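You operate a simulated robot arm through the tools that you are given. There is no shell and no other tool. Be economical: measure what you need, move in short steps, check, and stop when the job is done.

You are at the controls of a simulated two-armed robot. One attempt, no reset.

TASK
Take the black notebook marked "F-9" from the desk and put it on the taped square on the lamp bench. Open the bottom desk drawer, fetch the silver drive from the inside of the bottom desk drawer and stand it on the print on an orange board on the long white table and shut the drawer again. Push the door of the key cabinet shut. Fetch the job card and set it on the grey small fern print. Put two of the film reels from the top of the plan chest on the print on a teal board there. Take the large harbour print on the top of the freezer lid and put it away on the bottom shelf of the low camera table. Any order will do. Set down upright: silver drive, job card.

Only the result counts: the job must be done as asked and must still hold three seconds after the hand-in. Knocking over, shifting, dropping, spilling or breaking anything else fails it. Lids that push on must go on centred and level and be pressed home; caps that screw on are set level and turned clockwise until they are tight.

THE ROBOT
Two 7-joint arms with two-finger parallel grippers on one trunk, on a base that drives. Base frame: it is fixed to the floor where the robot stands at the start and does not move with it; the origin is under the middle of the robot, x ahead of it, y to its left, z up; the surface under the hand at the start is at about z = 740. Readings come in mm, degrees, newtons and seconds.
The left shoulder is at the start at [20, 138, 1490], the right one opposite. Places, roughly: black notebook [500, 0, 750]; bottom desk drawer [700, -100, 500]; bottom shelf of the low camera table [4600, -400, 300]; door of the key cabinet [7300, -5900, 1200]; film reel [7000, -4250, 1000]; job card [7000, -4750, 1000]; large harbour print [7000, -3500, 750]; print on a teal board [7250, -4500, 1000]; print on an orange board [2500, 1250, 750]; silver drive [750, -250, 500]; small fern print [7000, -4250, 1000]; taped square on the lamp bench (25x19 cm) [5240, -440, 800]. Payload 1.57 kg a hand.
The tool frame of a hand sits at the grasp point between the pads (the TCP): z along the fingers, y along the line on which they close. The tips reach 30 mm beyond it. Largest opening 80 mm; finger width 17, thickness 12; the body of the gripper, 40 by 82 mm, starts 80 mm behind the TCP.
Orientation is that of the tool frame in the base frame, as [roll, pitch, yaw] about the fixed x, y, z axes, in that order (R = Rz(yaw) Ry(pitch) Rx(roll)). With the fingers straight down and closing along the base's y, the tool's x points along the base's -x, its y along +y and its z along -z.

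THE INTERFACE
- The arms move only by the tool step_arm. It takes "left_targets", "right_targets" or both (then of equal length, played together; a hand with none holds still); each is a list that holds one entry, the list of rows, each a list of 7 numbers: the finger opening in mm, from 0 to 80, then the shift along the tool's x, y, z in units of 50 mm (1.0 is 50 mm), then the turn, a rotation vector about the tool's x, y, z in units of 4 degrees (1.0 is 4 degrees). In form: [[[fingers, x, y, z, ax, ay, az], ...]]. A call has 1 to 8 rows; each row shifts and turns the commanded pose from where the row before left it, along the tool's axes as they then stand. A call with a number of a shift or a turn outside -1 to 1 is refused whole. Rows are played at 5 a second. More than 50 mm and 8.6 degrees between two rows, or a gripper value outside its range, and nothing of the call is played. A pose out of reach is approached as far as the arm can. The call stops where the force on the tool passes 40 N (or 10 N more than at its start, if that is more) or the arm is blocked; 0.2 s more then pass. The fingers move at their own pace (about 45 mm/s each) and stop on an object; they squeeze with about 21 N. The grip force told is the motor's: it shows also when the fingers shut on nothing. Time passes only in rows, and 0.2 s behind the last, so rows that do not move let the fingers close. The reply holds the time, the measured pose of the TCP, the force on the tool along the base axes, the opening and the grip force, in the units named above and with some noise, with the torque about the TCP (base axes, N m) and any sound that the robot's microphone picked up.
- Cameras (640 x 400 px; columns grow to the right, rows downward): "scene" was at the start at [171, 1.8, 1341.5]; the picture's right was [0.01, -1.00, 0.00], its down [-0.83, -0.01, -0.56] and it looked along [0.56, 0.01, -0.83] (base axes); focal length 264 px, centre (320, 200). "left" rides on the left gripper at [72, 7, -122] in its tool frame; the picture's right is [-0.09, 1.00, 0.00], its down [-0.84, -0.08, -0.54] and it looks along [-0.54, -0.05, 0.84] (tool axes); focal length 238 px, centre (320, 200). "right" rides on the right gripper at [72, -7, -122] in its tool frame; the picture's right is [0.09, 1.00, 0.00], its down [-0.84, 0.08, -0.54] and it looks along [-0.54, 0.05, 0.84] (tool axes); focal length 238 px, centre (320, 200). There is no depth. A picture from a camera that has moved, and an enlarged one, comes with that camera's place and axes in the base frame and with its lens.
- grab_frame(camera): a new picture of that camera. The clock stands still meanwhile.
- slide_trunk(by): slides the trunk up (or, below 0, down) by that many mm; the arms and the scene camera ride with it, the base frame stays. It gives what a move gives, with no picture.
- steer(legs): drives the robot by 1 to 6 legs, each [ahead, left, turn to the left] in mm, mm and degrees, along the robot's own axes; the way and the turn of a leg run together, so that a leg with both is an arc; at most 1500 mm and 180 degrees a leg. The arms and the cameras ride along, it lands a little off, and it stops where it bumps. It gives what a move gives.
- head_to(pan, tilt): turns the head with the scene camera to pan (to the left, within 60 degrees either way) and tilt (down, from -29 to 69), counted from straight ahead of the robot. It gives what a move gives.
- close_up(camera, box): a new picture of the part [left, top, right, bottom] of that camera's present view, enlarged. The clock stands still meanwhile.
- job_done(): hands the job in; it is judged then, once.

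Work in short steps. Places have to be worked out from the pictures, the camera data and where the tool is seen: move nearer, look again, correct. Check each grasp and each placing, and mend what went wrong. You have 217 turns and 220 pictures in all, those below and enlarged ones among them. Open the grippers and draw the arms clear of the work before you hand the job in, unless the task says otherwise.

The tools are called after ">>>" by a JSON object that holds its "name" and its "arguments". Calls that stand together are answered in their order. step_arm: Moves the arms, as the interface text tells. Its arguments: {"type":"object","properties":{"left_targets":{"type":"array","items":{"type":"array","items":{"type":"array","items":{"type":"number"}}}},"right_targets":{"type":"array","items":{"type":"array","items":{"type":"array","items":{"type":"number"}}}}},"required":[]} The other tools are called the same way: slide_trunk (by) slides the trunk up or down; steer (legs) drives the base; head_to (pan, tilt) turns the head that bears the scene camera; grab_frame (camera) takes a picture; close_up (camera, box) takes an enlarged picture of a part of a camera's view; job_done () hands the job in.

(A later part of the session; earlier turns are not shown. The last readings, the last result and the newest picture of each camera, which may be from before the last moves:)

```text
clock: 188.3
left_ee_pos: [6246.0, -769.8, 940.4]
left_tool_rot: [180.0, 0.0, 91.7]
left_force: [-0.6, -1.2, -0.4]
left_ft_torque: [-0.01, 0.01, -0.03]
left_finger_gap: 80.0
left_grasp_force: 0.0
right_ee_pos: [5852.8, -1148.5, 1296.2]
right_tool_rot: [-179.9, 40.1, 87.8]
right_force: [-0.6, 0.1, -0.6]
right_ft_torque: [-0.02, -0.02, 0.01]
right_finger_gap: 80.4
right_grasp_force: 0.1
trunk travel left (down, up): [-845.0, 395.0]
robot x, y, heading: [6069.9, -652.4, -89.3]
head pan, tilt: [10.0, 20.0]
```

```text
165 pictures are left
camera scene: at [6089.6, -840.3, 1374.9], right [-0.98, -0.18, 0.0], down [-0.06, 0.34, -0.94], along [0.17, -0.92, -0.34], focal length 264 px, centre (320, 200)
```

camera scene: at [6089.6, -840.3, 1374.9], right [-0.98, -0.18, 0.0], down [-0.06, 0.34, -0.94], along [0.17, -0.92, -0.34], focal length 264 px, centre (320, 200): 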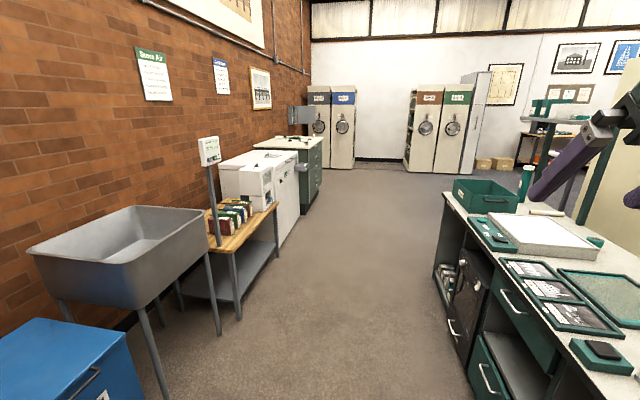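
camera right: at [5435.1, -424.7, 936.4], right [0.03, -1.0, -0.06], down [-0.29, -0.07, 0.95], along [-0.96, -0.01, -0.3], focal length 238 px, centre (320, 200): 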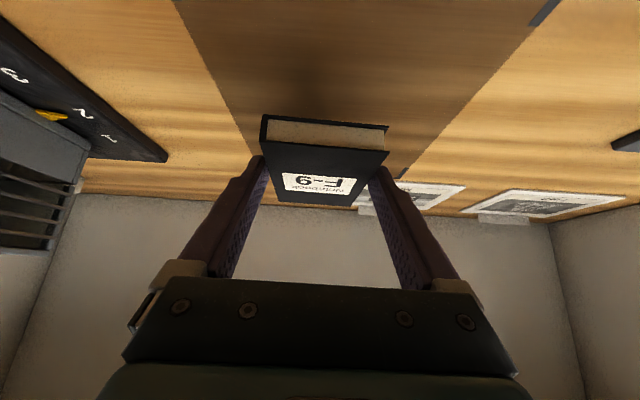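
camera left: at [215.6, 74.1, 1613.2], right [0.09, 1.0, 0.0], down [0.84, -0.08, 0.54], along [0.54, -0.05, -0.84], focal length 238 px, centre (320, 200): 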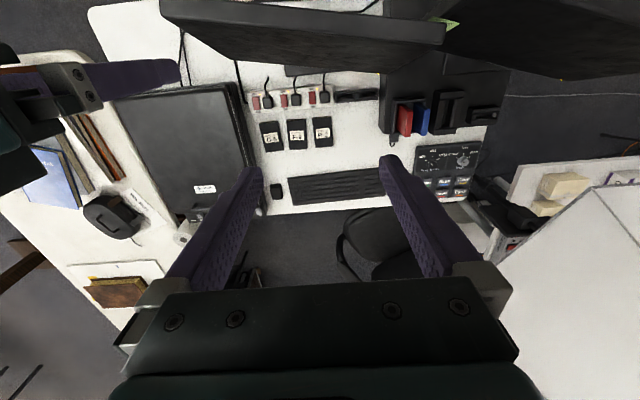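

Drive along the aisle to the freezer and turn to face it.

>>> {"name": "steer", "arguments": {"legs": [[1400, 0, -0.7], [1250, 0, 0], [0, 0, 90]]}}

>>> {"name": "slide_trunk", "arguments": {"by": 200}}

>>> {"name": "head_to", "arguments": {"pan": 0, "tilt": 30}}

>>> {"name": "grab_frame", "arguments": {"camera": "scene"}}

```text
clock: 205.1
left_ee_pos: [6217.0, -3124.0, 941.4]
left_tool_rot: [179.9, 0.1, -178.1]
left_force: [-0.7, -0.9, 0.3]
left_ft_torque: [0.0, 0.03, 0.03]
left_finger_gap: 80.0
left_grasp_force: 0.0
right_ee_pos: [6595.7, -3514.9, 1296.0]
right_tool_rot: [-179.9, 40.0, 178.1]
right_force: [0.0, -0.6, -0.2]
right_ft_torque: [0.02, -0.05, 0.02]
right_finger_gap: 80.0
right_grasp_force: 0.0
trunk travel left (down, up): [-845.0, 395.0]
robot x, y, heading: [6097.3, -3298.9, 0.5]
head pan, tilt: [10.0, 20.0]
```

```text
clock: 207.2
left_ee_pos: [6215.9, -3125.2, 1140.5]
left_tool_rot: [179.9, 0.2, -177.9]
left_force: [-0.3, 0.0, -0.1]
left_ft_torque: [-0.01, -0.01, -0.03]
left_finger_gap: 80.2
left_grasp_force: 0.0
right_ee_pos: [6597.6, -3514.2, 1496.3]
right_tool_rot: [-179.9, 40.0, 178.2]
right_force: [0.5, 0.4, 0.0]
right_ft_torque: [0.01, -0.03, 0.04]
right_finger_gap: 80.1
right_grasp_force: 0.0
trunk travel left (down, up): [-1045.0, 195.0]
robot x, y, heading: [6098.6, -3298.7, 0.7]
head pan, tilt: [10.0, 20.0]
```

```text
clock: 208.0
left_ee_pos: [6216.4, -3125.1, 1140.4]
left_tool_rot: [180.0, 0.0, -177.9]
left_force: [0.5, 0.6, -0.2]
left_ft_torque: [0.0, 0.03, 0.0]
left_finger_gap: 79.8
left_grasp_force: 0.0
right_ee_pos: [6597.4, -3514.6, 1497.3]
right_tool_rot: [-179.9, 40.0, 178.2]
right_force: [0.0, 0.8, 0.1]
right_ft_torque: [-0.02, -0.01, 0.02]
right_finger_gap: 80.0
right_grasp_force: 0.1
trunk travel left (down, up): [-1045.0, 195.0]
robot x, y, heading: [6099.1, -3300.3, 0.6]
head pan, tilt: [0.0, 30.0]
```

```text
164 pictures are left
camera scene: at [6287.2, -3295.4, 1559.0], right [0.02, -1.0, 0.0], down [-0.5, -0.01, -0.87], along [0.87, 0.01, -0.5], focal length 264 px, centre (320, 200)
```

scene: 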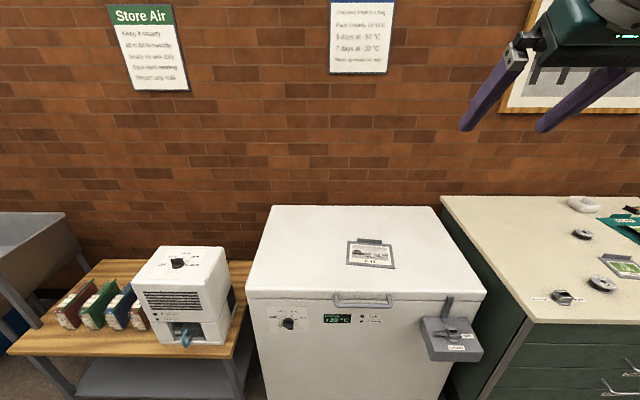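

I look closely at the print on the freezer lid and the top of the plan chest.

>>> {"name": "close_up", "arguments": {"camera": "scene", "box": [320, 220, 420, 285]}}

>>> {"name": "head_to", "arguments": {"pan": -40, "tilt": 30}}

>>> {"name": "grab_frame", "arguments": {"camera": "scene"}}

```text
6.15 times, centred on (370, 252) of scene
camera zoom: at [6287.2, -3295.4, 1559.0], right [0.02, -1.0, 0.0], down [-0.5, -0.01, -0.87], along [0.87, 0.01, -0.5], focal length 1623 px, centre (12, -123)
```

zoom: 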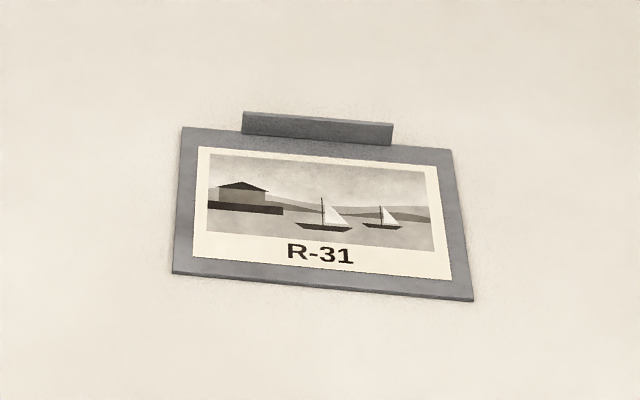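

```text
clock: 209.0
left_ee_pos: [6216.4, -3124.8, 1140.8]
left_tool_rot: [180.0, 0.1, -178.0]
left_force: [0.5, 0.1, 0.1]
left_ft_torque: [0.01, -0.04, -0.02]
left_finger_gap: 79.9
left_grasp_force: 0.1
right_ee_pos: [6597.3, -3514.4, 1497.3]
right_tool_rot: [-179.9, 40.0, 178.2]
right_force: [0.7, -0.4, 0.2]
right_ft_torque: [0.01, -0.05, -0.03]
right_finger_gap: 80.4
right_grasp_force: 0.1
trunk travel left (down, up): [-1045.0, 195.0]
robot x, y, heading: [6097.1, -3299.4, 1.0]
head pan, tilt: [-40.0, 30.0]
```

```text
162 pictures are left
camera scene: at [6266.9, -3353.8, 1558.9], right [-0.63, -0.78, 0.0], down [-0.39, 0.32, -0.87], along [0.67, -0.55, -0.5], focal length 264 px, centre (320, 200)
```

scene: 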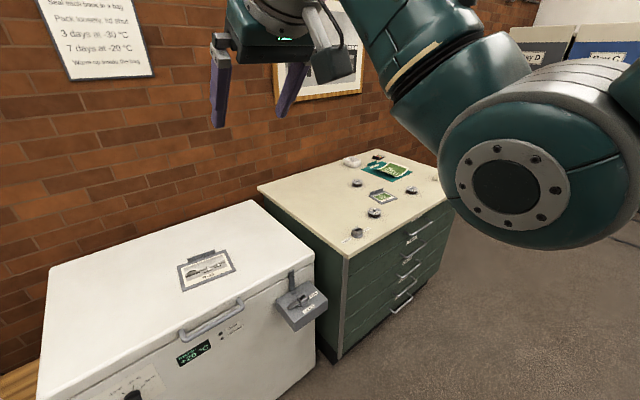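

The harbour print R-31 sits on a board with a thin raised tab along its back, tab ≈[7178,-3497]. It's too deep to reach head-on with a vertical tool, so I'll stand parallel to the freezer (facing -y) and use the left arm sideways. Turn and lower.

>>> {"name": "steer", "arguments": {"legs": [[0, 0, -90.8]]}}

>>> {"name": "slide_trunk", "arguments": {"by": -320}}

>>> {"name": "step_arm", "arguments": {"left_targets": [[[80, 0, 0, -0.95, 0, 0, 0], [80, 0, 0, -0.95, 0, 0, 0], [80, 0, 0.5, -0.7, 0, 0, 0], [80, 0, 0.9, -0.2, 0, 0, 0], [80, 0, 0.9, 0, 0, 0, 0], [80, 0, 0.9, 0, 0, 0, 0], [80, 0, 0.9, 0, 0, 0, 0]]]}}

```text
clock: 213.3
left_ee_pos: [6270.7, -3419.1, 1140.5]
left_tool_rot: [179.9, 0.0, 91.9]
left_force: [-0.1, -0.2, -1.1]
left_ft_torque: [0.0, 0.0, -0.02]
left_finger_gap: 79.8
left_grasp_force: 0.1
right_ee_pos: [5880.6, -3798.6, 1495.7]
right_tool_rot: [-180.0, 40.0, 88.1]
right_force: [-0.1, 0.4, 0.2]
right_ft_torque: [0.0, 0.0, 0.03]
right_finger_gap: 79.9
right_grasp_force: 0.1
trunk travel left (down, up): [-1045.0, 195.0]
robot x, y, heading: [6098.4, -3296.0, -88.9]
head pan, tilt: [-40.0, 30.0]
```

```text
clock: 216.4
left_ee_pos: [6271.1, -3419.6, 820.4]
left_tool_rot: [179.9, 0.0, 91.9]
left_force: [-0.1, 1.0, -0.2]
left_ft_torque: [0.02, -0.02, -0.02]
left_finger_gap: 79.9
left_grasp_force: 0.1
right_ee_pos: [5881.7, -3799.9, 1176.1]
right_tool_rot: [-180.0, 40.0, 88.1]
right_force: [0.6, 0.4, 0.1]
right_ft_torque: [-0.02, 0.02, -0.05]
right_finger_gap: 80.1
right_grasp_force: 0.1
trunk travel left (down, up): [-725.0, 515.0]
robot x, y, heading: [6094.1, -3300.5, -89.5]
head pan, tilt: [-40.0, 30.0]
```

```text
clock: 218.0
left_ee_pos: [6477.6, -3411.0, 963.6]
left_tool_rot: [179.8, -0.1, 91.9]
left_force: [-0.9, 0.3, 0.4]
left_ft_torque: [0.01, 0.0, -0.01]
left_finger_gap: 80.1
left_grasp_force: 0.1
right_ee_pos: [5881.9, -3799.0, 1175.7]
right_tool_rot: [-179.8, 40.0, 88.1]
right_force: [0.0, 0.0, -0.2]
right_ft_torque: [0.04, 0.0, -0.01]
right_finger_gap: 80.1
right_grasp_force: 0.0
trunk travel left (down, up): [-725.0, 515.0]
robot x, y, heading: [6095.1, -3299.4, -89.3]
head pan, tilt: [-40.0, 30.0]
```

Good; extend sideways further to test reach before approaching.

>>> {"name": "step_arm", "arguments": {"left_targets": [[[80, 0, 0.8, 0, 0, 0, 0], [80, 0, 0.8, 0, 0, 0, 0], [80, 0, 0.8, 0, 0, 0, 0], [80, 0, 0.8, 0, 0, 0, 0]]]}}

>>> {"name": "head_to", "arguments": {"pan": 60, "tilt": 30}}

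>>> {"name": "grab_frame", "arguments": {"camera": "scene"}}

>>> {"name": "grab_frame", "arguments": {"camera": "left"}}

```text
clock: 219.0
left_ee_pos: [6635.2, -3405.8, 962.4]
left_tool_rot: [179.9, 0.2, 91.9]
left_force: [-0.4, -0.4, 0.4]
left_ft_torque: [-0.05, 0.06, 0.0]
left_finger_gap: 80.0
left_grasp_force: 0.0
right_ee_pos: [5880.9, -3798.2, 1176.5]
right_tool_rot: [-179.9, 40.0, 88.1]
right_force: [-0.3, 0.9, 0.1]
right_ft_torque: [-0.01, 0.01, 0.0]
right_finger_gap: 80.1
right_grasp_force: 0.0
trunk travel left (down, up): [-725.0, 515.0]
robot x, y, heading: [6097.4, -3296.9, -89.5]
head pan, tilt: [-40.0, 30.0]
```

```text
clock: 220.8
left_ee_pos: [6635.0, -3406.5, 960.9]
left_tool_rot: [179.9, 0.1, 91.9]
left_force: [0.0, 0.6, -0.1]
left_ft_torque: [-0.01, 0.01, 0.01]
left_finger_gap: 80.1
left_grasp_force: 0.1
right_ee_pos: [5881.1, -3799.8, 1175.6]
right_tool_rot: [-179.9, 40.0, 88.1]
right_force: [-0.5, 0.1, -0.3]
right_ft_torque: [0.04, -0.01, -0.01]
right_finger_gap: 79.9
right_grasp_force: 0.1
trunk travel left (down, up): [-725.0, 515.0]
robot x, y, heading: [6094.8, -3301.2, -89.3]
head pan, tilt: [60.0, 30.0]
```

```text
161 pictures are left
camera scene: at [6177.2, -3442.3, 1238.9], right [-0.49, -0.87, 0.0], down [-0.44, 0.24, -0.87], along [0.76, -0.42, -0.5], focal length 264 px, centre (320, 200)
```

scene: 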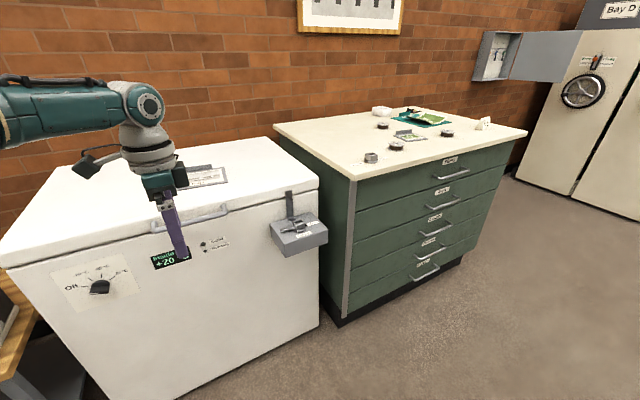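

```text
160 pictures are left
camera left: at [6639.2, -3334.2, 1082.5], right [1.0, -0.06, 0.0], down [-0.05, -0.84, 0.54], along [-0.03, -0.54, -0.84], focal length 238 px, centre (320, 200)
```

left: 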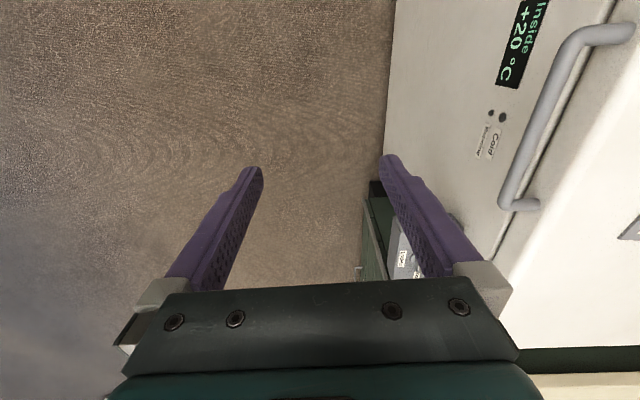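

Reach is good. Tab estimated at ≈[7160,-3492], lid z≈865. Strafe left toward the freezer by 480 and ahead 40.

>>> {"name": "steer", "arguments": {"legs": [[40, 480, -0.7]]}}

>>> {"name": "grab_frame", "arguments": {"camera": "left"}}

>>> {"name": "grab_frame", "arguments": {"camera": "scene"}}

```text
clock: 223.6
left_ee_pos: [7110.4, -3458.1, 960.6]
left_tool_rot: [179.9, 0.1, 90.6]
left_force: [-0.2, 0.6, -0.3]
left_ft_torque: [0.01, 0.03, 0.02]
left_finger_gap: 79.9
left_grasp_force: 0.1
right_ee_pos: [6346.0, -3832.5, 1176.0]
right_tool_rot: [-179.9, 40.1, 86.6]
right_force: [0.0, 0.1, 0.3]
right_ft_torque: [-0.02, -0.01, -0.02]
right_finger_gap: 79.9
right_grasp_force: 0.0
trunk travel left (down, up): [-725.0, 515.0]
robot x, y, heading: [6575.3, -3338.0, -90.8]
head pan, tilt: [60.0, 30.0]
```

```text
159 pictures are left
camera left: at [7116.3, -3386.8, 1082.5], right [1.0, -0.08, 0.0], down [-0.07, -0.84, 0.54], along [-0.04, -0.54, -0.84], focal length 238 px, centre (320, 200)
```

left: 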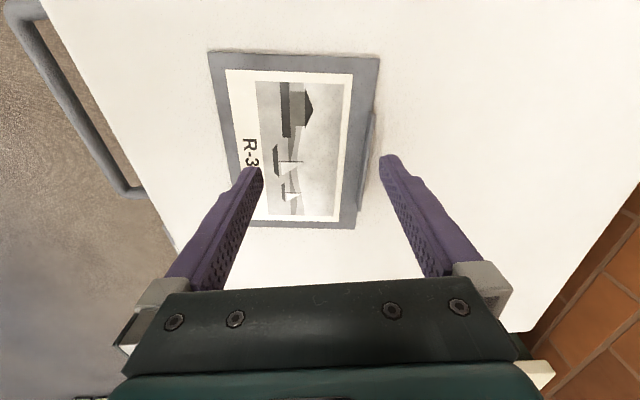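

```text
158 pictures are left
camera scene: at [6651.4, -3483.0, 1238.9], right [-0.51, -0.86, 0.0], down [-0.43, 0.26, -0.87], along [0.74, -0.44, -0.5], focal length 264 px, centre (320, 200)
```

scene: 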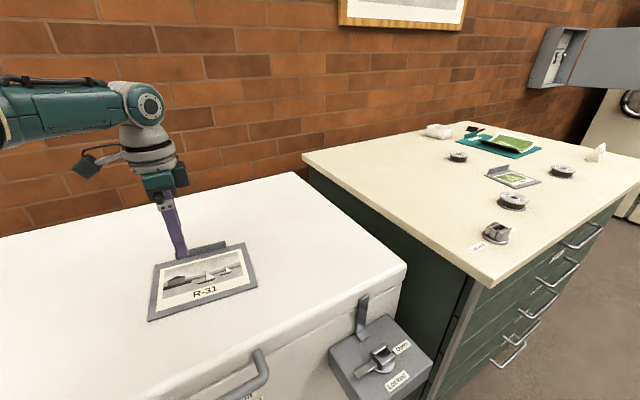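

Lid z≈852; tab runs from (7160,-3437) to (7149,-3540), i.e. ≈6.5° rotated. Move the base slightly closer, then align the left hand above the tab.

>>> {"name": "steer", "arguments": {"legs": [[25, 30, 0.8]]}}

>>> {"name": "close_up", "arguments": {"camera": "scene", "box": [130, 210, 290, 330]}}

```text
clock: 224.5
left_ee_pos: [7141.5, -3476.5, 961.2]
left_tool_rot: [179.8, 0.2, 91.1]
left_force: [0.0, 0.1, -0.4]
left_ft_torque: [0.01, 0.01, -0.03]
left_finger_gap: 80.0
left_grasp_force: 0.0
right_ee_pos: [6383.5, -3860.3, 1176.5]
right_tool_rot: [-179.9, 40.0, 87.4]
right_force: [0.4, -0.4, -0.1]
right_ft_torque: [0.04, 0.01, -0.01]
right_finger_gap: 80.2
right_grasp_force: 0.1
trunk travel left (down, up): [-725.0, 515.0]
robot x, y, heading: [6603.5, -3360.4, -90.2]
head pan, tilt: [60.0, 30.0]
```

```text
3.33 times, centred on (210, 270) of scene
camera zoom: at [6683.0, -3507.2, 1238.9], right [-0.5, -0.87, 0.0], down [-0.43, 0.25, -0.87], along [0.75, -0.43, -0.5], focal length 879 px, centre (687, -33)
```

zoom: 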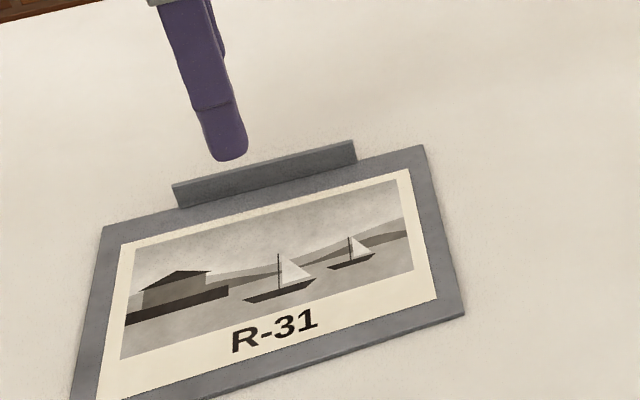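

Align over the tab with 7.5° rotation and partially close to 40 mm, then lower the trunk by 55.

>>> {"name": "step_arm", "arguments": {"left_targets": [[[45, -0.12, 0.14, 0, 0, 0, 0.94], [45, -0.13, 0.13, 0, 0, 0, 0.94], [45, 0, 0, 0, 0, 0, 0]]]}}

>>> {"name": "slide_trunk", "arguments": {"by": -50}}

>>> {"name": "grab_frame", "arguments": {"camera": "left"}}

>>> {"name": "close_up", "arguments": {"camera": "scene", "box": [130, 190, 290, 290]}}

```text
clock: 225.3
left_ee_pos: [7154.5, -3489.9, 960.6]
left_tool_rot: [179.9, 0.0, 83.6]
left_force: [0.5, 1.0, 0.2]
left_ft_torque: [0.0, -0.02, -0.03]
left_finger_gap: 44.9
left_grasp_force: 0.0
right_ee_pos: [6382.6, -3860.9, 1175.9]
right_tool_rot: [-179.9, 40.0, 87.4]
right_force: [-0.1, 0.0, 0.1]
right_ft_torque: [0.02, -0.02, 0.01]
right_finger_gap: 79.8
right_grasp_force: 0.1
trunk travel left (down, up): [-725.0, 515.0]
robot x, y, heading: [6603.7, -3361.6, -89.9]
head pan, tilt: [60.0, 30.0]
```

```text
clock: 226.2
left_ee_pos: [7154.8, -3488.9, 911.0]
left_tool_rot: [179.8, 0.0, 83.6]
left_force: [0.7, -0.5, -0.4]
left_ft_torque: [-0.01, 0.01, -0.01]
left_finger_gap: 45.1
left_grasp_force: 0.0
right_ee_pos: [6381.9, -3860.9, 1127.0]
right_tool_rot: [-179.9, 40.1, 87.5]
right_force: [0.9, -0.1, -0.5]
right_ft_torque: [-0.02, 0.02, 0.02]
right_finger_gap: 79.9
right_grasp_force: 0.0
trunk travel left (down, up): [-675.0, 565.0]
robot x, y, heading: [6602.9, -3362.8, -89.8]
head pan, tilt: [60.0, 30.0]
```

```text
156 pictures are left
camera left: at [7169.4, -3419.5, 1032.0], right [0.98, -0.2, 0.0], down [-0.17, -0.82, 0.54], along [-0.11, -0.53, -0.84], focal length 238 px, centre (320, 200)
```

left: 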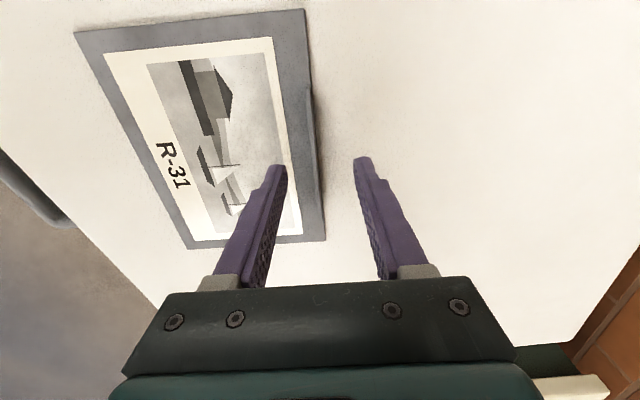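

```text
4.00 times, centred on (210, 240) of scene
camera zoom: at [6683.0, -3507.3, 1188.9], right [-0.5, -0.87, 0.0], down [-0.43, 0.25, -0.87], along [0.75, -0.43, -0.5], focal length 1055 px, centre (760, 40)
```

zoom: 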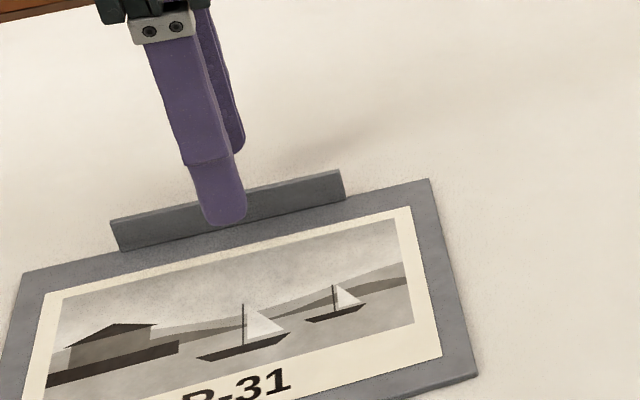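

The tab lies between the fingers. Lower 21 mm and close.

>>> {"name": "step_arm", "arguments": {"left_targets": [[[45, 0, 0, 0.21, 0, 0, 0], [45, 0, 0, 0.21, 0, 0, 0], [20, 0, 0, 0, 0, 0, 0], [0, 0, 0, 0, 0, 0, 0], [0, 0, 0, 0, 0, 0, 0], [0, 0, 0, 0, 0, 0, 0]]]}}

>>> {"name": "close_up", "arguments": {"camera": "scene", "box": [130, 190, 290, 290]}}

>>> {"name": "grab_frame", "arguments": {"camera": "left"}}

```text
clock: 227.6
left_ee_pos: [7155.3, -3489.7, 890.7]
left_tool_rot: [179.9, 0.1, 83.6]
left_force: [0.1, -0.7, 0.4]
left_ft_torque: [-0.03, -0.01, -0.07]
left_finger_gap: 2.6
left_grasp_force: 20.7
right_ee_pos: [6382.9, -3861.0, 1125.5]
right_tool_rot: [-179.9, 40.0, 87.5]
right_force: [-1.6, 0.0, 0.3]
right_ft_torque: [0.01, -0.02, 0.02]
right_finger_gap: 79.8
right_grasp_force: 0.0
trunk travel left (down, up): [-675.0, 565.0]
robot x, y, heading: [6604.3, -3365.2, -90.0]
head pan, tilt: [60.0, 30.0]
```

```text
4.00 times, centred on (210, 240) of scene
camera zoom: at [6683.0, -3507.2, 1188.9], right [-0.5, -0.87, 0.0], down [-0.43, 0.25, -0.87], along [0.75, -0.43, -0.5], focal length 1055 px, centre (760, 40)
```

zoom: 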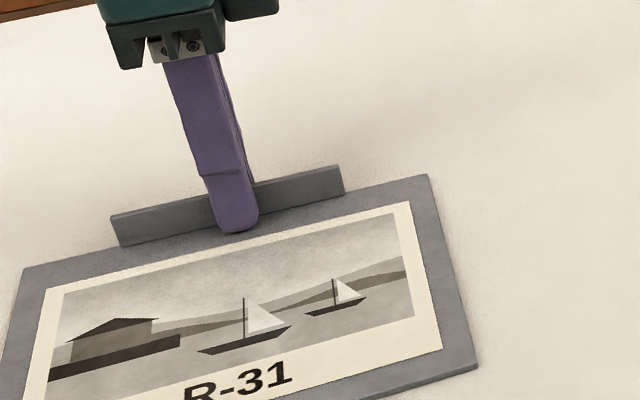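

```text
153 pictures are left
camera left: at [7169.4, -3420.0, 1011.3], right [0.98, -0.2, 0.0], down [-0.17, -0.82, 0.54], along [-0.11, -0.53, -0.84], focal length 238 px, centre (320, 200)
```

left: 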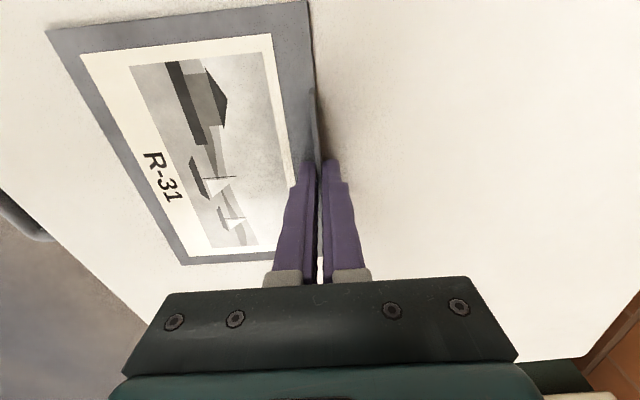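

Tab gripped (2.6 mm). Lift by trunk and check.

>>> {"name": "slide_trunk", "arguments": {"by": 120}}

>>> {"name": "grab_frame", "arguments": {"camera": "scene"}}

```text
clock: 229.1
left_ee_pos: [7153.6, -3489.3, 1010.1]
left_tool_rot: [179.8, 0.1, 83.7]
left_force: [0.4, -0.2, -0.5]
left_ft_torque: [-0.03, -0.05, -0.02]
left_finger_gap: 2.6
left_grasp_force: 20.8
right_ee_pos: [6381.3, -3861.1, 1246.4]
right_tool_rot: [-179.9, 40.0, 87.5]
right_force: [-0.2, -0.1, -1.1]
right_ft_torque: [0.01, -0.03, -0.01]
right_finger_gap: 79.9
right_grasp_force: 0.1
trunk travel left (down, up): [-795.0, 445.0]
robot x, y, heading: [6607.3, -3363.7, -89.9]
head pan, tilt: [60.0, 30.0]
```

```text
152 pictures are left
camera scene: at [6682.9, -3507.2, 1308.9], right [-0.5, -0.87, 0.0], down [-0.43, 0.25, -0.87], along [0.75, -0.43, -0.5], focal length 264 px, centre (320, 200)
```

scene: 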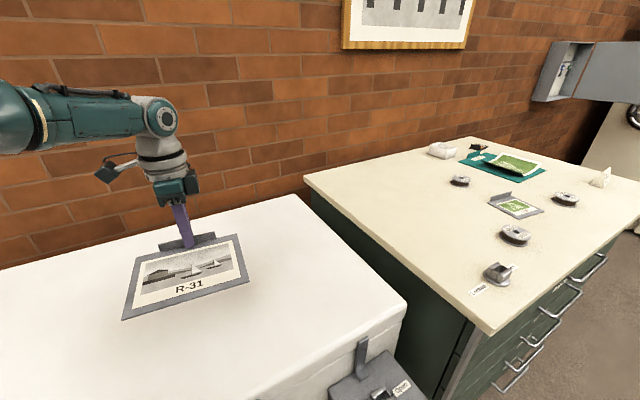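

Probably lifted; I strafe away from the freezer and verify. Meanwhile I can do the plan chest with the right arm or deliver first — check.

>>> {"name": "steer", "arguments": {"legs": [[0, -450, 0]]}}

>>> {"name": "grab_frame", "arguments": {"camera": "scene"}}

>>> {"name": "grab_frame", "arguments": {"camera": "left"}}

```text
clock: 231.9
left_ee_pos: [6703.3, -3491.8, 1010.5]
left_tool_rot: [179.9, 0.1, 83.6]
left_force: [-0.5, -0.5, -0.3]
left_ft_torque: [-0.02, -0.03, 0.0]
left_finger_gap: 2.8
left_grasp_force: 20.9
right_ee_pos: [5930.6, -3860.7, 1246.4]
right_tool_rot: [-179.9, 40.0, 87.3]
right_force: [-0.4, -1.0, -0.8]
right_ft_torque: [0.03, -0.01, 0.01]
right_finger_gap: 79.6
right_grasp_force: 0.1
trunk travel left (down, up): [-795.0, 445.0]
robot x, y, heading: [6152.7, -3361.5, -90.2]
head pan, tilt: [60.0, 30.0]
```

```text
151 pictures are left
camera scene: at [6231.6, -3507.5, 1308.9], right [-0.5, -0.87, 0.0], down [-0.43, 0.25, -0.87], along [0.75, -0.43, -0.5], focal length 264 px, centre (320, 200)
```

scene: 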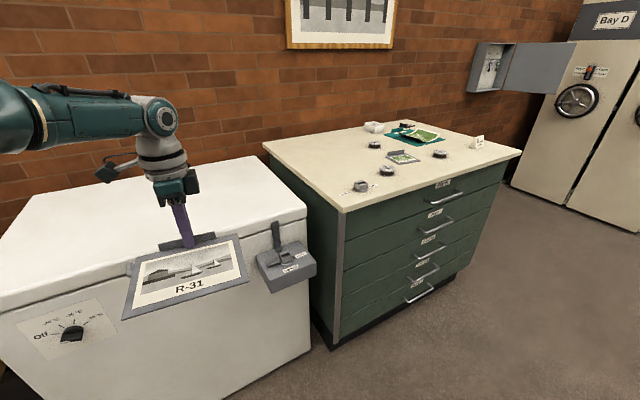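

```text
150 pictures are left
camera left: at [6718.2, -3420.8, 1131.5], right [0.98, -0.2, 0.0], down [-0.17, -0.82, 0.54], along [-0.11, -0.53, -0.84], focal length 238 px, centre (320, 200)
```

left: 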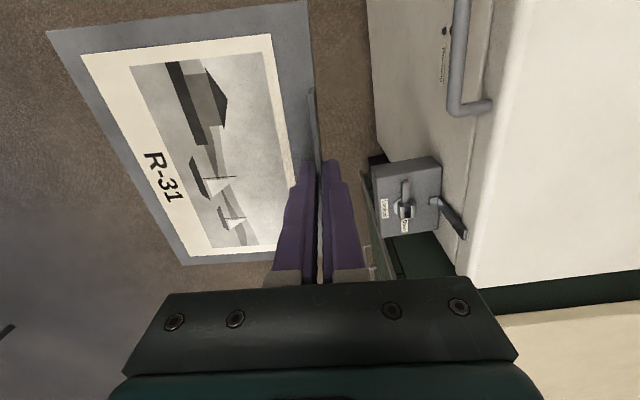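

The print is held level. For the low shelf I'll need a forward-tilted grip, so I set it back on the lid nearer the front and regrip with the tool pitched forward.

>>> {"name": "steer", "arguments": {"legs": [[0, 400, 0]]}}

>>> {"name": "slide_trunk", "arguments": {"by": -117}}

>>> {"name": "step_arm", "arguments": {"left_targets": [[[0, 0, 0, 0.04, 0, 0, 0], [0, 0, 0, 0.04, 0, 0, 0]]]}}

>>> {"name": "close_up", "arguments": {"camera": "scene", "box": [100, 180, 300, 330]}}

```text
clock: 234.3
left_ee_pos: [7099.0, -3493.1, 1009.5]
left_tool_rot: [179.9, 0.1, 83.5]
left_force: [-0.2, 0.0, -0.9]
left_ft_torque: [0.03, -0.05, 0.02]
left_finger_gap: 3.0
left_grasp_force: 21.9
right_ee_pos: [6325.9, -3861.1, 1246.0]
right_tool_rot: [-180.0, 39.9, 87.3]
right_force: [0.7, 0.6, -0.1]
right_ft_torque: [0.0, 0.01, 0.01]
right_finger_gap: 80.0
right_grasp_force: 0.2
trunk travel left (down, up): [-795.0, 445.0]
robot x, y, heading: [6551.4, -3366.5, -90.4]
head pan, tilt: [60.0, 30.0]
```

```text
clock: 235.8
left_ee_pos: [7098.4, -3493.2, 892.3]
left_tool_rot: [179.9, 0.1, 83.5]
left_force: [0.2, 0.1, 0.6]
left_ft_torque: [0.0, -0.02, 0.02]
left_finger_gap: 2.6
left_grasp_force: 21.1
right_ee_pos: [6325.1, -3859.2, 1129.5]
right_tool_rot: [-180.0, 40.0, 87.1]
right_force: [-0.3, -0.2, 0.1]
right_ft_torque: [0.01, -0.03, -0.01]
right_finger_gap: 80.0
right_grasp_force: 0.1
trunk travel left (down, up): [-678.0, 562.0]
robot x, y, heading: [6550.1, -3365.7, -90.3]
head pan, tilt: [60.0, 30.0]
```

```text
clock: 236.4
left_ee_pos: [7098.1, -3493.0, 889.2]
left_tool_rot: [179.9, 0.2, 83.5]
left_force: [-1.8, 1.2, 4.7]
left_ft_torque: [-0.05, 0.12, -0.04]
left_finger_gap: 2.6
left_grasp_force: 20.8
right_ee_pos: [6324.4, -3860.5, 1130.0]
right_tool_rot: [-180.0, 39.9, 87.2]
right_force: [0.0, 0.3, -0.3]
right_ft_torque: [0.0, 0.02, -0.01]
right_finger_gap: 80.1
right_grasp_force: 0.0
trunk travel left (down, up): [-678.0, 562.0]
robot x, y, heading: [6544.6, -3362.6, -90.2]
head pan, tilt: [60.0, 30.0]
```

```text
2.67 times, centred on (200, 255) of scene
camera zoom: at [6627.0, -3508.3, 1192.1], right [-0.5, -0.86, 0.0], down [-0.43, 0.25, -0.87], along [0.75, -0.44, -0.5], focal length 704 px, centre (640, 53)
```

zoom: 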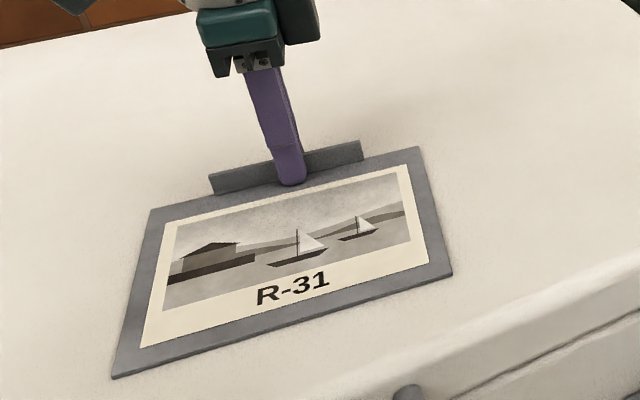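

Set down (4.7 N contact). Open a bit, rise 60 mm, and tilt the tool 48° forward.

>>> {"name": "step_arm", "arguments": {"left_targets": [[[30, 0, 0, 0, 0, 0, 0], [30, 0, 0, 0, 0, 0, 0], [30, 0, 0, -0.7, 0, 0, 0], [30, 0, 0, -0.7, 0, 0, 0], [30, 0, 0, 0, 0, -1, 0], [30, 0, 0, 0, 0, -1, 0], [30, 0, 0, 0, 0, -1, 0], [30, 0, 0, 0, 0, -1, 0]]]}}

>>> {"name": "step_arm", "arguments": {"left_targets": [[[30, 0, 0, 0, 0, -1, 0], [30, 0, 0, 0, 0, -1, 0], [30, 0, 0, 0, 0, -1, 0], [30, 0, 0, 0, 0, -1, 0], [30, 0, 0, 0, 0, -1, 0], [30, 0, 0, 0, 0, -1, 0], [30, 0, 0, 0, 0, -1, 0], [30, 0, 0, 0, 0, -1, 0]]]}}

>>> {"name": "grab_frame", "arguments": {"camera": "left"}}

>>> {"name": "grab_frame", "arguments": {"camera": "scene"}}

```text
clock: 238.2
left_ee_pos: [7099.1, -3492.9, 958.8]
left_tool_rot: [179.9, 16.2, 83.4]
left_force: [0.1, -0.1, 0.4]
left_ft_torque: [-0.01, 0.03, -0.04]
left_finger_gap: 30.3
left_grasp_force: 0.0
right_ee_pos: [6325.3, -3861.0, 1130.5]
right_tool_rot: [-180.0, 40.0, 87.2]
right_force: [0.2, -0.3, 0.4]
right_ft_torque: [0.03, 0.01, -0.02]
right_finger_gap: 79.9
right_grasp_force: 0.0
trunk travel left (down, up): [-678.0, 562.0]
robot x, y, heading: [6550.4, -3363.6, -90.3]
head pan, tilt: [60.0, 30.0]
```

```text
clock: 240.0
left_ee_pos: [7099.1, -3492.5, 959.4]
left_tool_rot: [179.8, 48.1, 83.3]
left_force: [-0.8, 0.6, 0.1]
left_ft_torque: [-0.02, 0.02, 0.01]
left_finger_gap: 29.7
left_grasp_force: 0.1
right_ee_pos: [6324.4, -3860.5, 1129.1]
right_tool_rot: [-179.8, 40.0, 87.3]
right_force: [0.8, 0.9, 0.3]
right_ft_torque: [0.03, 0.0, 0.0]
right_finger_gap: 80.2
right_grasp_force: 0.1
trunk travel left (down, up): [-678.0, 562.0]
robot x, y, heading: [6549.3, -3363.6, -90.2]
head pan, tilt: [60.0, 30.0]
```

```text
148 pictures are left
camera left: at [7121.6, -3356.3, 986.5], right [0.98, -0.17, 0.07], down [-0.1, -0.14, 0.98], along [-0.16, -0.97, -0.16], focal length 238 px, centre (320, 200)
```

left: 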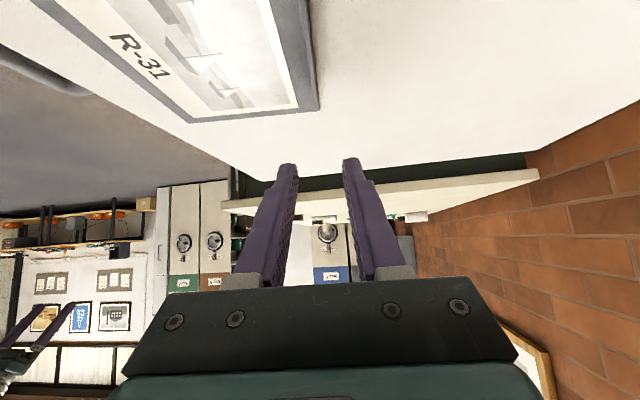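

```text
147 pictures are left
camera scene: at [6626.9, -3508.3, 1191.9], right [-0.5, -0.86, 0.0], down [-0.43, 0.25, -0.87], along [0.75, -0.44, -0.5], focal length 264 px, centre (320, 200)
```

scene: 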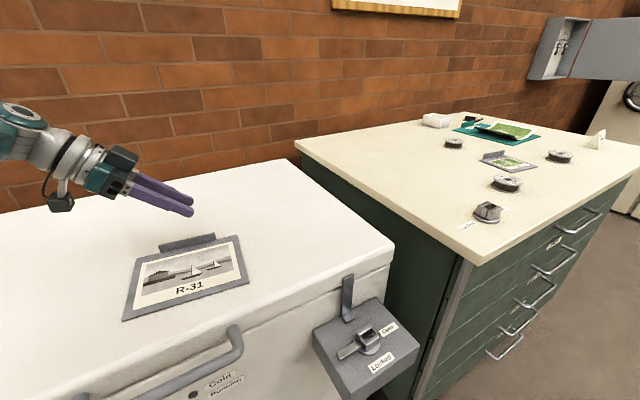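

Move to the near end of the tab: first back and partly down, then check.

>>> {"name": "step_arm", "arguments": {"left_targets": [[[30, 0.5, -0.012, -0.1, 0, 0, 0], [30, 0.5, -0.012, -0.1, 0, 0, 0], [30, 0.3, 0, 0.27, 0, 0, 0]]]}}

>>> {"name": "close_up", "arguments": {"camera": "scene", "box": [90, 170, 270, 290]}}

>>> {"name": "close_up", "arguments": {"camera": "left", "box": [160, 40, 480, 240]}}

```text
clock: 240.8
left_ee_pos: [7102.9, -3452.8, 909.2]
left_tool_rot: [179.7, 48.0, 83.3]
left_force: [0.3, 0.9, 0.1]
left_ft_torque: [-0.03, 0.0, -0.01]
left_finger_gap: 30.0
left_grasp_force: 0.0
right_ee_pos: [6325.6, -3860.6, 1129.9]
right_tool_rot: [-179.9, 40.1, 87.2]
right_force: [0.0, -0.5, 0.2]
right_ft_torque: [-0.01, -0.01, 0.03]
right_finger_gap: 80.0
right_grasp_force: 0.0
trunk travel left (down, up): [-678.0, 562.0]
robot x, y, heading: [6549.4, -3364.2, -90.2]
head pan, tilt: [60.0, 30.0]
```

```text
3.33 times, centred on (180, 230) of scene
camera zoom: at [6626.9, -3508.4, 1191.9], right [-0.5, -0.86, 0.0], down [-0.43, 0.25, -0.87], along [0.75, -0.44, -0.5], focal length 879 px, centre (787, 100)
```

zoom: 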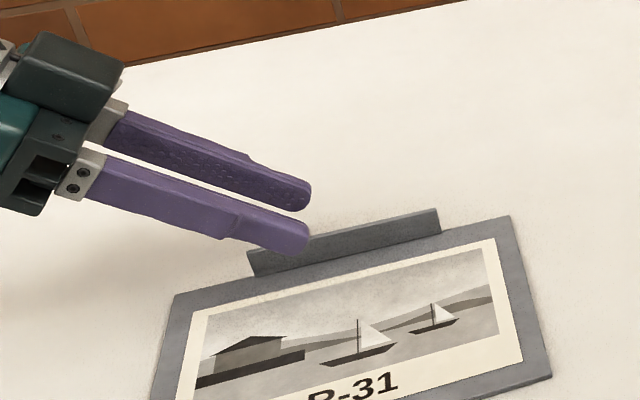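

```text
2.00 times, centred on (320, 140) of left
camera zoom: at [7125.4, -3316.4, 936.2], right [0.98, -0.17, 0.07], down [-0.1, -0.15, 0.98], along [-0.16, -0.97, -0.16], focal length 477 px, centre (320, 320)
```

zoom: 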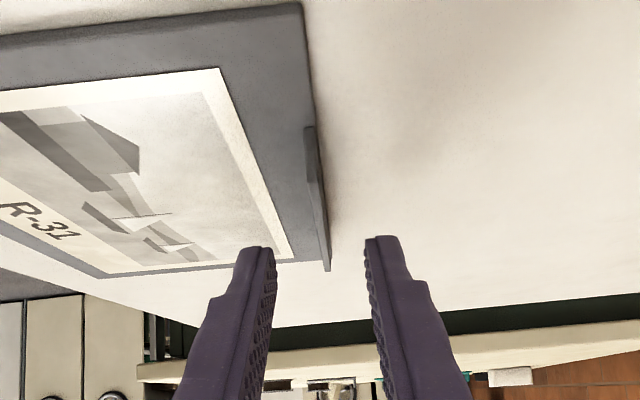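

Tab is centred between the fingers. Descend 23 mm and close.

>>> {"name": "step_arm", "arguments": {"left_targets": [[[30, 0.17, 0, 0.155, 0, 0, 0], [30, 0.17, 0, 0.155, 0, 0, 0], [10, 0, 0, 0, 0, 0, 0], [0, 0, 0, 0, 0, 0, 0], [0, 0, 0, 0, 0, 0, 0]]]}}

>>> {"name": "close_up", "arguments": {"camera": "scene", "box": [90, 170, 270, 290]}}

```text
clock: 242.0
left_ee_pos: [7094.2, -3453.5, 890.7]
left_tool_rot: [179.9, 48.2, 83.5]
left_force: [0.0, 0.4, 0.7]
left_ft_torque: [0.07, 0.01, 0.05]
left_finger_gap: 2.4
left_grasp_force: 21.0
left hand out of reach, approached as far as the arm can: row 1, 2
right_ee_pos: [6324.7, -3860.6, 1130.5]
right_tool_rot: [-179.9, 40.0, 87.3]
right_force: [-0.7, 0.9, -0.2]
right_ft_torque: [-0.03, -0.01, -0.01]
right_finger_gap: 80.1
right_grasp_force: 0.1
trunk travel left (down, up): [-678.0, 562.0]
robot x, y, heading: [6550.5, -3363.6, -90.4]
head pan, tilt: [60.0, 30.0]
```

```text
3.33 times, centred on (180, 230) of scene
camera zoom: at [6626.9, -3508.3, 1191.9], right [-0.5, -0.86, 0.0], down [-0.43, 0.25, -0.87], along [0.75, -0.44, -0.5], focal length 879 px, centre (787, 100)
```

zoom: 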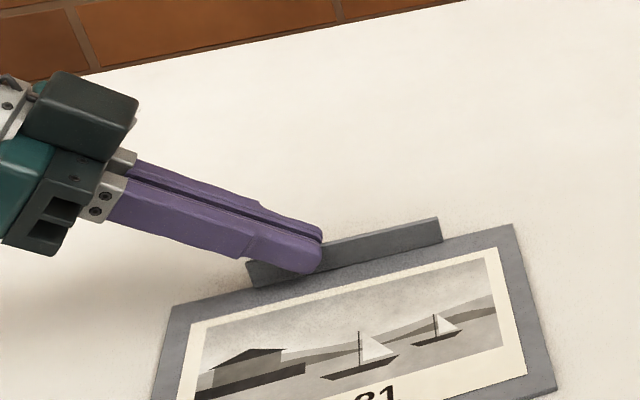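

Reach limit left it 5 mm high, so the overlap is thin. Open, move the base 30 mm closer and regrip lower.

>>> {"name": "step_arm", "arguments": {"left_targets": [[[30, 0, 0, 0, 0, 0, 0], [30, 0, 0, 0, 0, 0, 0], [30, -0.3, -0.5, -0.27, 0, 0, 0]]]}}

>>> {"name": "steer", "arguments": {"legs": [[0, 30, 0]]}}

>>> {"name": "close_up", "arguments": {"camera": "scene", "box": [90, 170, 270, 290]}}

>>> {"name": "close_up", "arguments": {"camera": "left", "box": [160, 40, 480, 240]}}

```text
clock: 242.8
left_ee_pos: [7069.8, -3450.9, 911.5]
left_tool_rot: [-179.8, 48.1, 83.7]
left_force: [-0.8, -0.4, -0.1]
left_ft_torque: [0.03, 0.03, -0.06]
left_finger_gap: 30.0
left_grasp_force: 0.2
right_ee_pos: [6324.5, -3859.0, 1129.4]
right_tool_rot: [-179.8, 40.1, 87.1]
right_force: [-0.4, -1.0, -1.1]
right_ft_torque: [0.03, -0.01, 0.0]
right_finger_gap: 79.9
right_grasp_force: 0.0
trunk travel left (down, up): [-678.0, 562.0]
robot x, y, heading: [6549.4, -3360.9, -90.2]
head pan, tilt: [60.0, 30.0]
```

```text
clock: 243.7
left_ee_pos: [7099.0, -3450.8, 912.0]
left_tool_rot: [179.9, 48.0, 83.4]
left_force: [0.3, -0.1, -0.5]
left_ft_torque: [0.01, 0.01, 0.0]
left_finger_gap: 30.0
left_grasp_force: 0.1
right_ee_pos: [6354.7, -3860.8, 1129.5]
right_tool_rot: [-179.9, 40.0, 87.2]
right_force: [-0.4, 0.5, 0.0]
right_ft_torque: [0.0, 0.01, -0.02]
right_finger_gap: 80.1
right_grasp_force: 0.1
trunk travel left (down, up): [-678.0, 562.0]
robot x, y, heading: [6578.7, -3365.1, -90.0]
head pan, tilt: [60.0, 30.0]
```

```text
3.33 times, centred on (180, 230) of scene
camera zoom: at [6656.6, -3508.4, 1191.9], right [-0.5, -0.86, 0.0], down [-0.43, 0.25, -0.87], along [0.75, -0.44, -0.5], focal length 879 px, centre (787, 100)
```

zoom: 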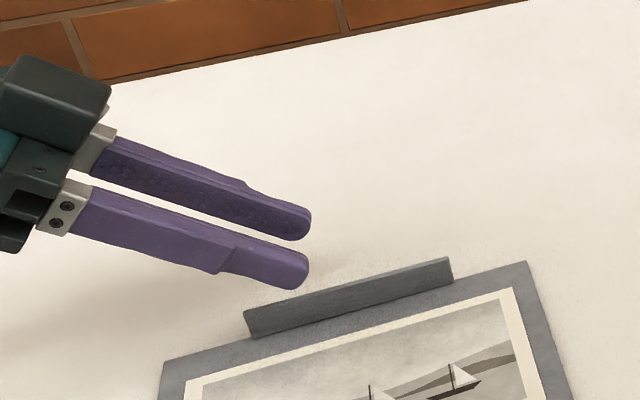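

```text
2.00 times, centred on (320, 140) of left
camera zoom: at [7122.1, -3314.1, 939.2], right [0.98, -0.17, 0.07], down [-0.1, -0.15, 0.98], along [-0.16, -0.97, -0.16], focal length 477 px, centre (320, 320)
```

zoom: 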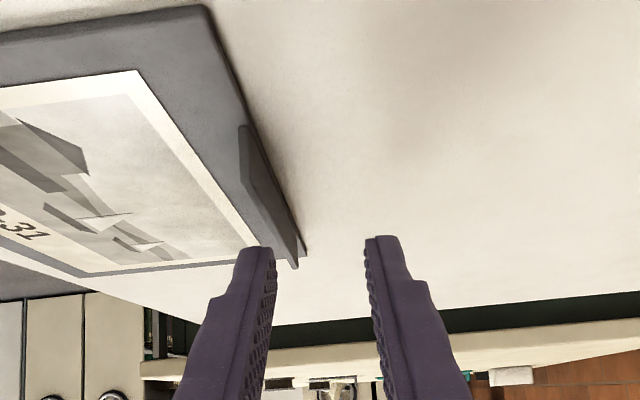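

The board shifted ~8 mm and rotated slightly. I correct position and yaw, then descend.

>>> {"name": "step_arm", "arguments": {"left_targets": [[[30, 0.352, -0.242, -0.092, -0.46, 0, -0.42], [30, 0.26, 0, 0.234, 0, 0, 0], [30, 0, 0, 0, 0, 0, 0]]]}}

>>> {"name": "close_up", "arguments": {"camera": "left", "box": [160, 40, 480, 240]}}

>>> {"name": "close_up", "arguments": {"camera": "scene", "box": [90, 170, 270, 290]}}

```text
clock: 244.4
left_ee_pos: [7088.7, -3433.6, 885.0]
left_tool_rot: [179.9, 48.2, 85.8]
left_force: [-1.1, -0.1, 6.5]
left_ft_torque: [-0.11, 0.14, -0.02]
left_finger_gap: 31.3
left_grasp_force: 0.4
right_ee_pos: [6353.8, -3860.1, 1129.6]
right_tool_rot: [-180.0, 39.9, 87.2]
right_force: [-0.9, 0.2, 0.4]
right_ft_torque: [0.03, 0.01, 0.0]
right_finger_gap: 80.1
right_grasp_force: 0.1
trunk travel left (down, up): [-678.0, 562.0]
robot x, y, heading: [6579.7, -3362.2, -89.8]
head pan, tilt: [60.0, 30.0]
```

```text
2.00 times, centred on (320, 140) of left
camera zoom: at [7105.8, -3296.6, 912.0], right [0.99, -0.13, 0.07], down [-0.09, -0.15, 0.98], along [-0.12, -0.98, -0.16], focal length 477 px, centre (320, 320)
```

zoom: 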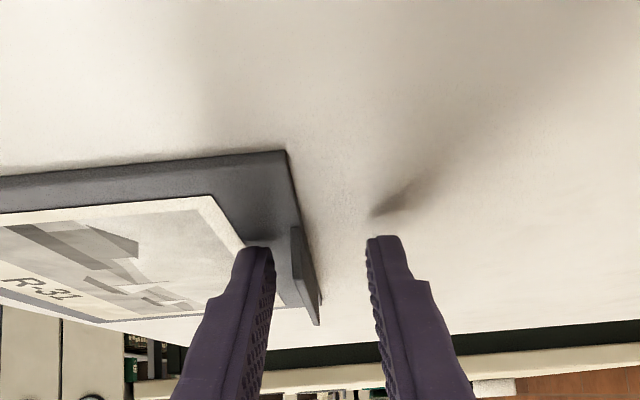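

```text
3.33 times, centred on (180, 230) of scene
camera zoom: at [6656.8, -3508.4, 1192.1], right [-0.5, -0.86, 0.0], down [-0.43, 0.25, -0.87], along [0.75, -0.44, -0.5], focal length 879 px, centre (787, 100)
```

zoom: 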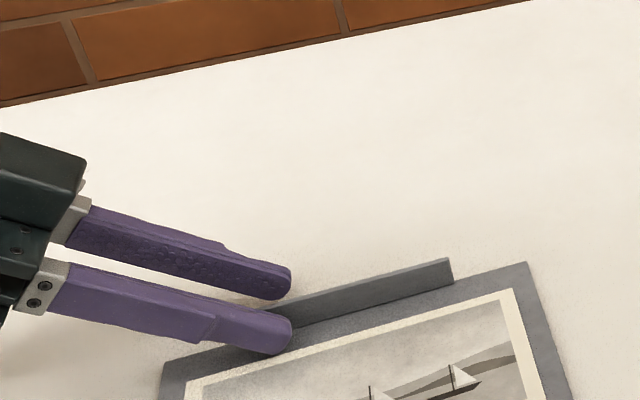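

Touching the board (6.5 N). Rise ~1.5 mm, trim sideways and close.

>>> {"name": "step_arm", "arguments": {"left_targets": [[[30, -0.022, -0.08, -0.02, 0, 0, 0], [12, 0, 0, 0, 0, 0, 0], [0, 0, 0, 0, 0, 0, 0], [0, 0, 0, 0, 0, 0, 0], [0, 0, 0, 0, 0, 0, 0]]]}}

>>> {"name": "slide_trunk", "arguments": {"by": 130}}

>>> {"name": "steer", "arguments": {"legs": [[0, -450, 0]]}}

>>> {"name": "grab_frame", "arguments": {"camera": "scene"}}

>>> {"name": "grab_frame", "arguments": {"camera": "left"}}

```text
clock: 245.7
left_ee_pos: [7084.7, -3433.6, 885.5]
left_tool_rot: [-180.0, 48.1, 86.1]
left_force: [-0.2, 1.1, 0.1]
left_ft_torque: [0.04, 0.04, 0.02]
left_finger_gap: 2.4
left_grasp_force: 21.2
right_ee_pos: [6354.5, -3861.1, 1130.0]
right_tool_rot: [-179.9, 39.9, 87.2]
right_force: [0.6, -0.8, -0.5]
right_ft_torque: [-0.02, -0.03, 0.0]
right_finger_gap: 80.0
right_grasp_force: 0.1
trunk travel left (down, up): [-678.0, 562.0]
robot x, y, heading: [6578.5, -3364.0, -90.4]
head pan, tilt: [60.0, 30.0]
```

```text
clock: 247.2
left_ee_pos: [7083.7, -3434.1, 1016.7]
left_tool_rot: [179.9, 48.0, 86.0]
left_force: [1.0, 0.4, 0.1]
left_ft_torque: [0.05, -0.08, 0.04]
left_finger_gap: 2.7
left_grasp_force: 21.3
right_ee_pos: [6355.3, -3860.1, 1259.2]
right_tool_rot: [-179.8, 39.9, 87.1]
right_force: [-0.2, -0.5, 0.3]
right_ft_torque: [0.04, 0.01, 0.01]
right_finger_gap: 79.8
right_grasp_force: 0.2
trunk travel left (down, up): [-808.0, 432.0]
robot x, y, heading: [6578.7, -3365.2, -90.3]
head pan, tilt: [60.0, 30.0]
```

```text
clock: 249.9
left_ee_pos: [6644.2, -3430.2, 1017.7]
left_tool_rot: [179.8, 48.0, 86.3]
left_force: [-0.6, 0.3, -0.7]
left_ft_torque: [-0.03, -0.06, 0.0]
left_finger_gap: 2.6
left_grasp_force: 20.9
right_ee_pos: [5916.1, -3861.4, 1260.5]
right_tool_rot: [179.9, 39.9, 87.7]
right_force: [-0.1, 0.4, -0.4]
right_ft_torque: [0.0, 0.01, -0.01]
right_finger_gap: 79.9
right_grasp_force: 0.0
trunk travel left (down, up): [-808.0, 432.0]
robot x, y, heading: [6136.5, -3365.8, -89.7]
head pan, tilt: [60.0, 30.0]
```

```text
139 pictures are left
camera scene: at [6216.4, -3508.1, 1321.9], right [-0.5, -0.87, 0.0], down [-0.43, 0.25, -0.87], along [0.75, -0.43, -0.5], focal length 264 px, centre (320, 200)
```

scene: 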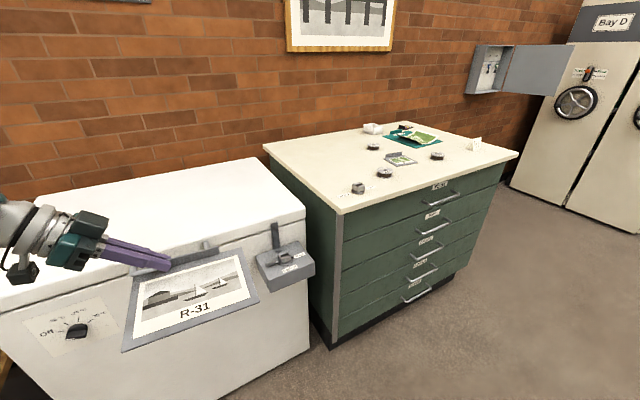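

```text
138 pictures are left
camera left: at [6660.0, -3293.0, 1043.2], right [0.99, -0.12, 0.07], down [-0.09, -0.15, 0.98], along [-0.11, -0.98, -0.16], focal length 238 px, centre (320, 200)
```

left: 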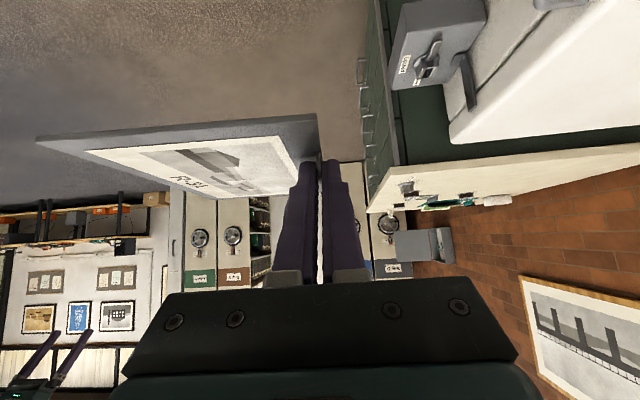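

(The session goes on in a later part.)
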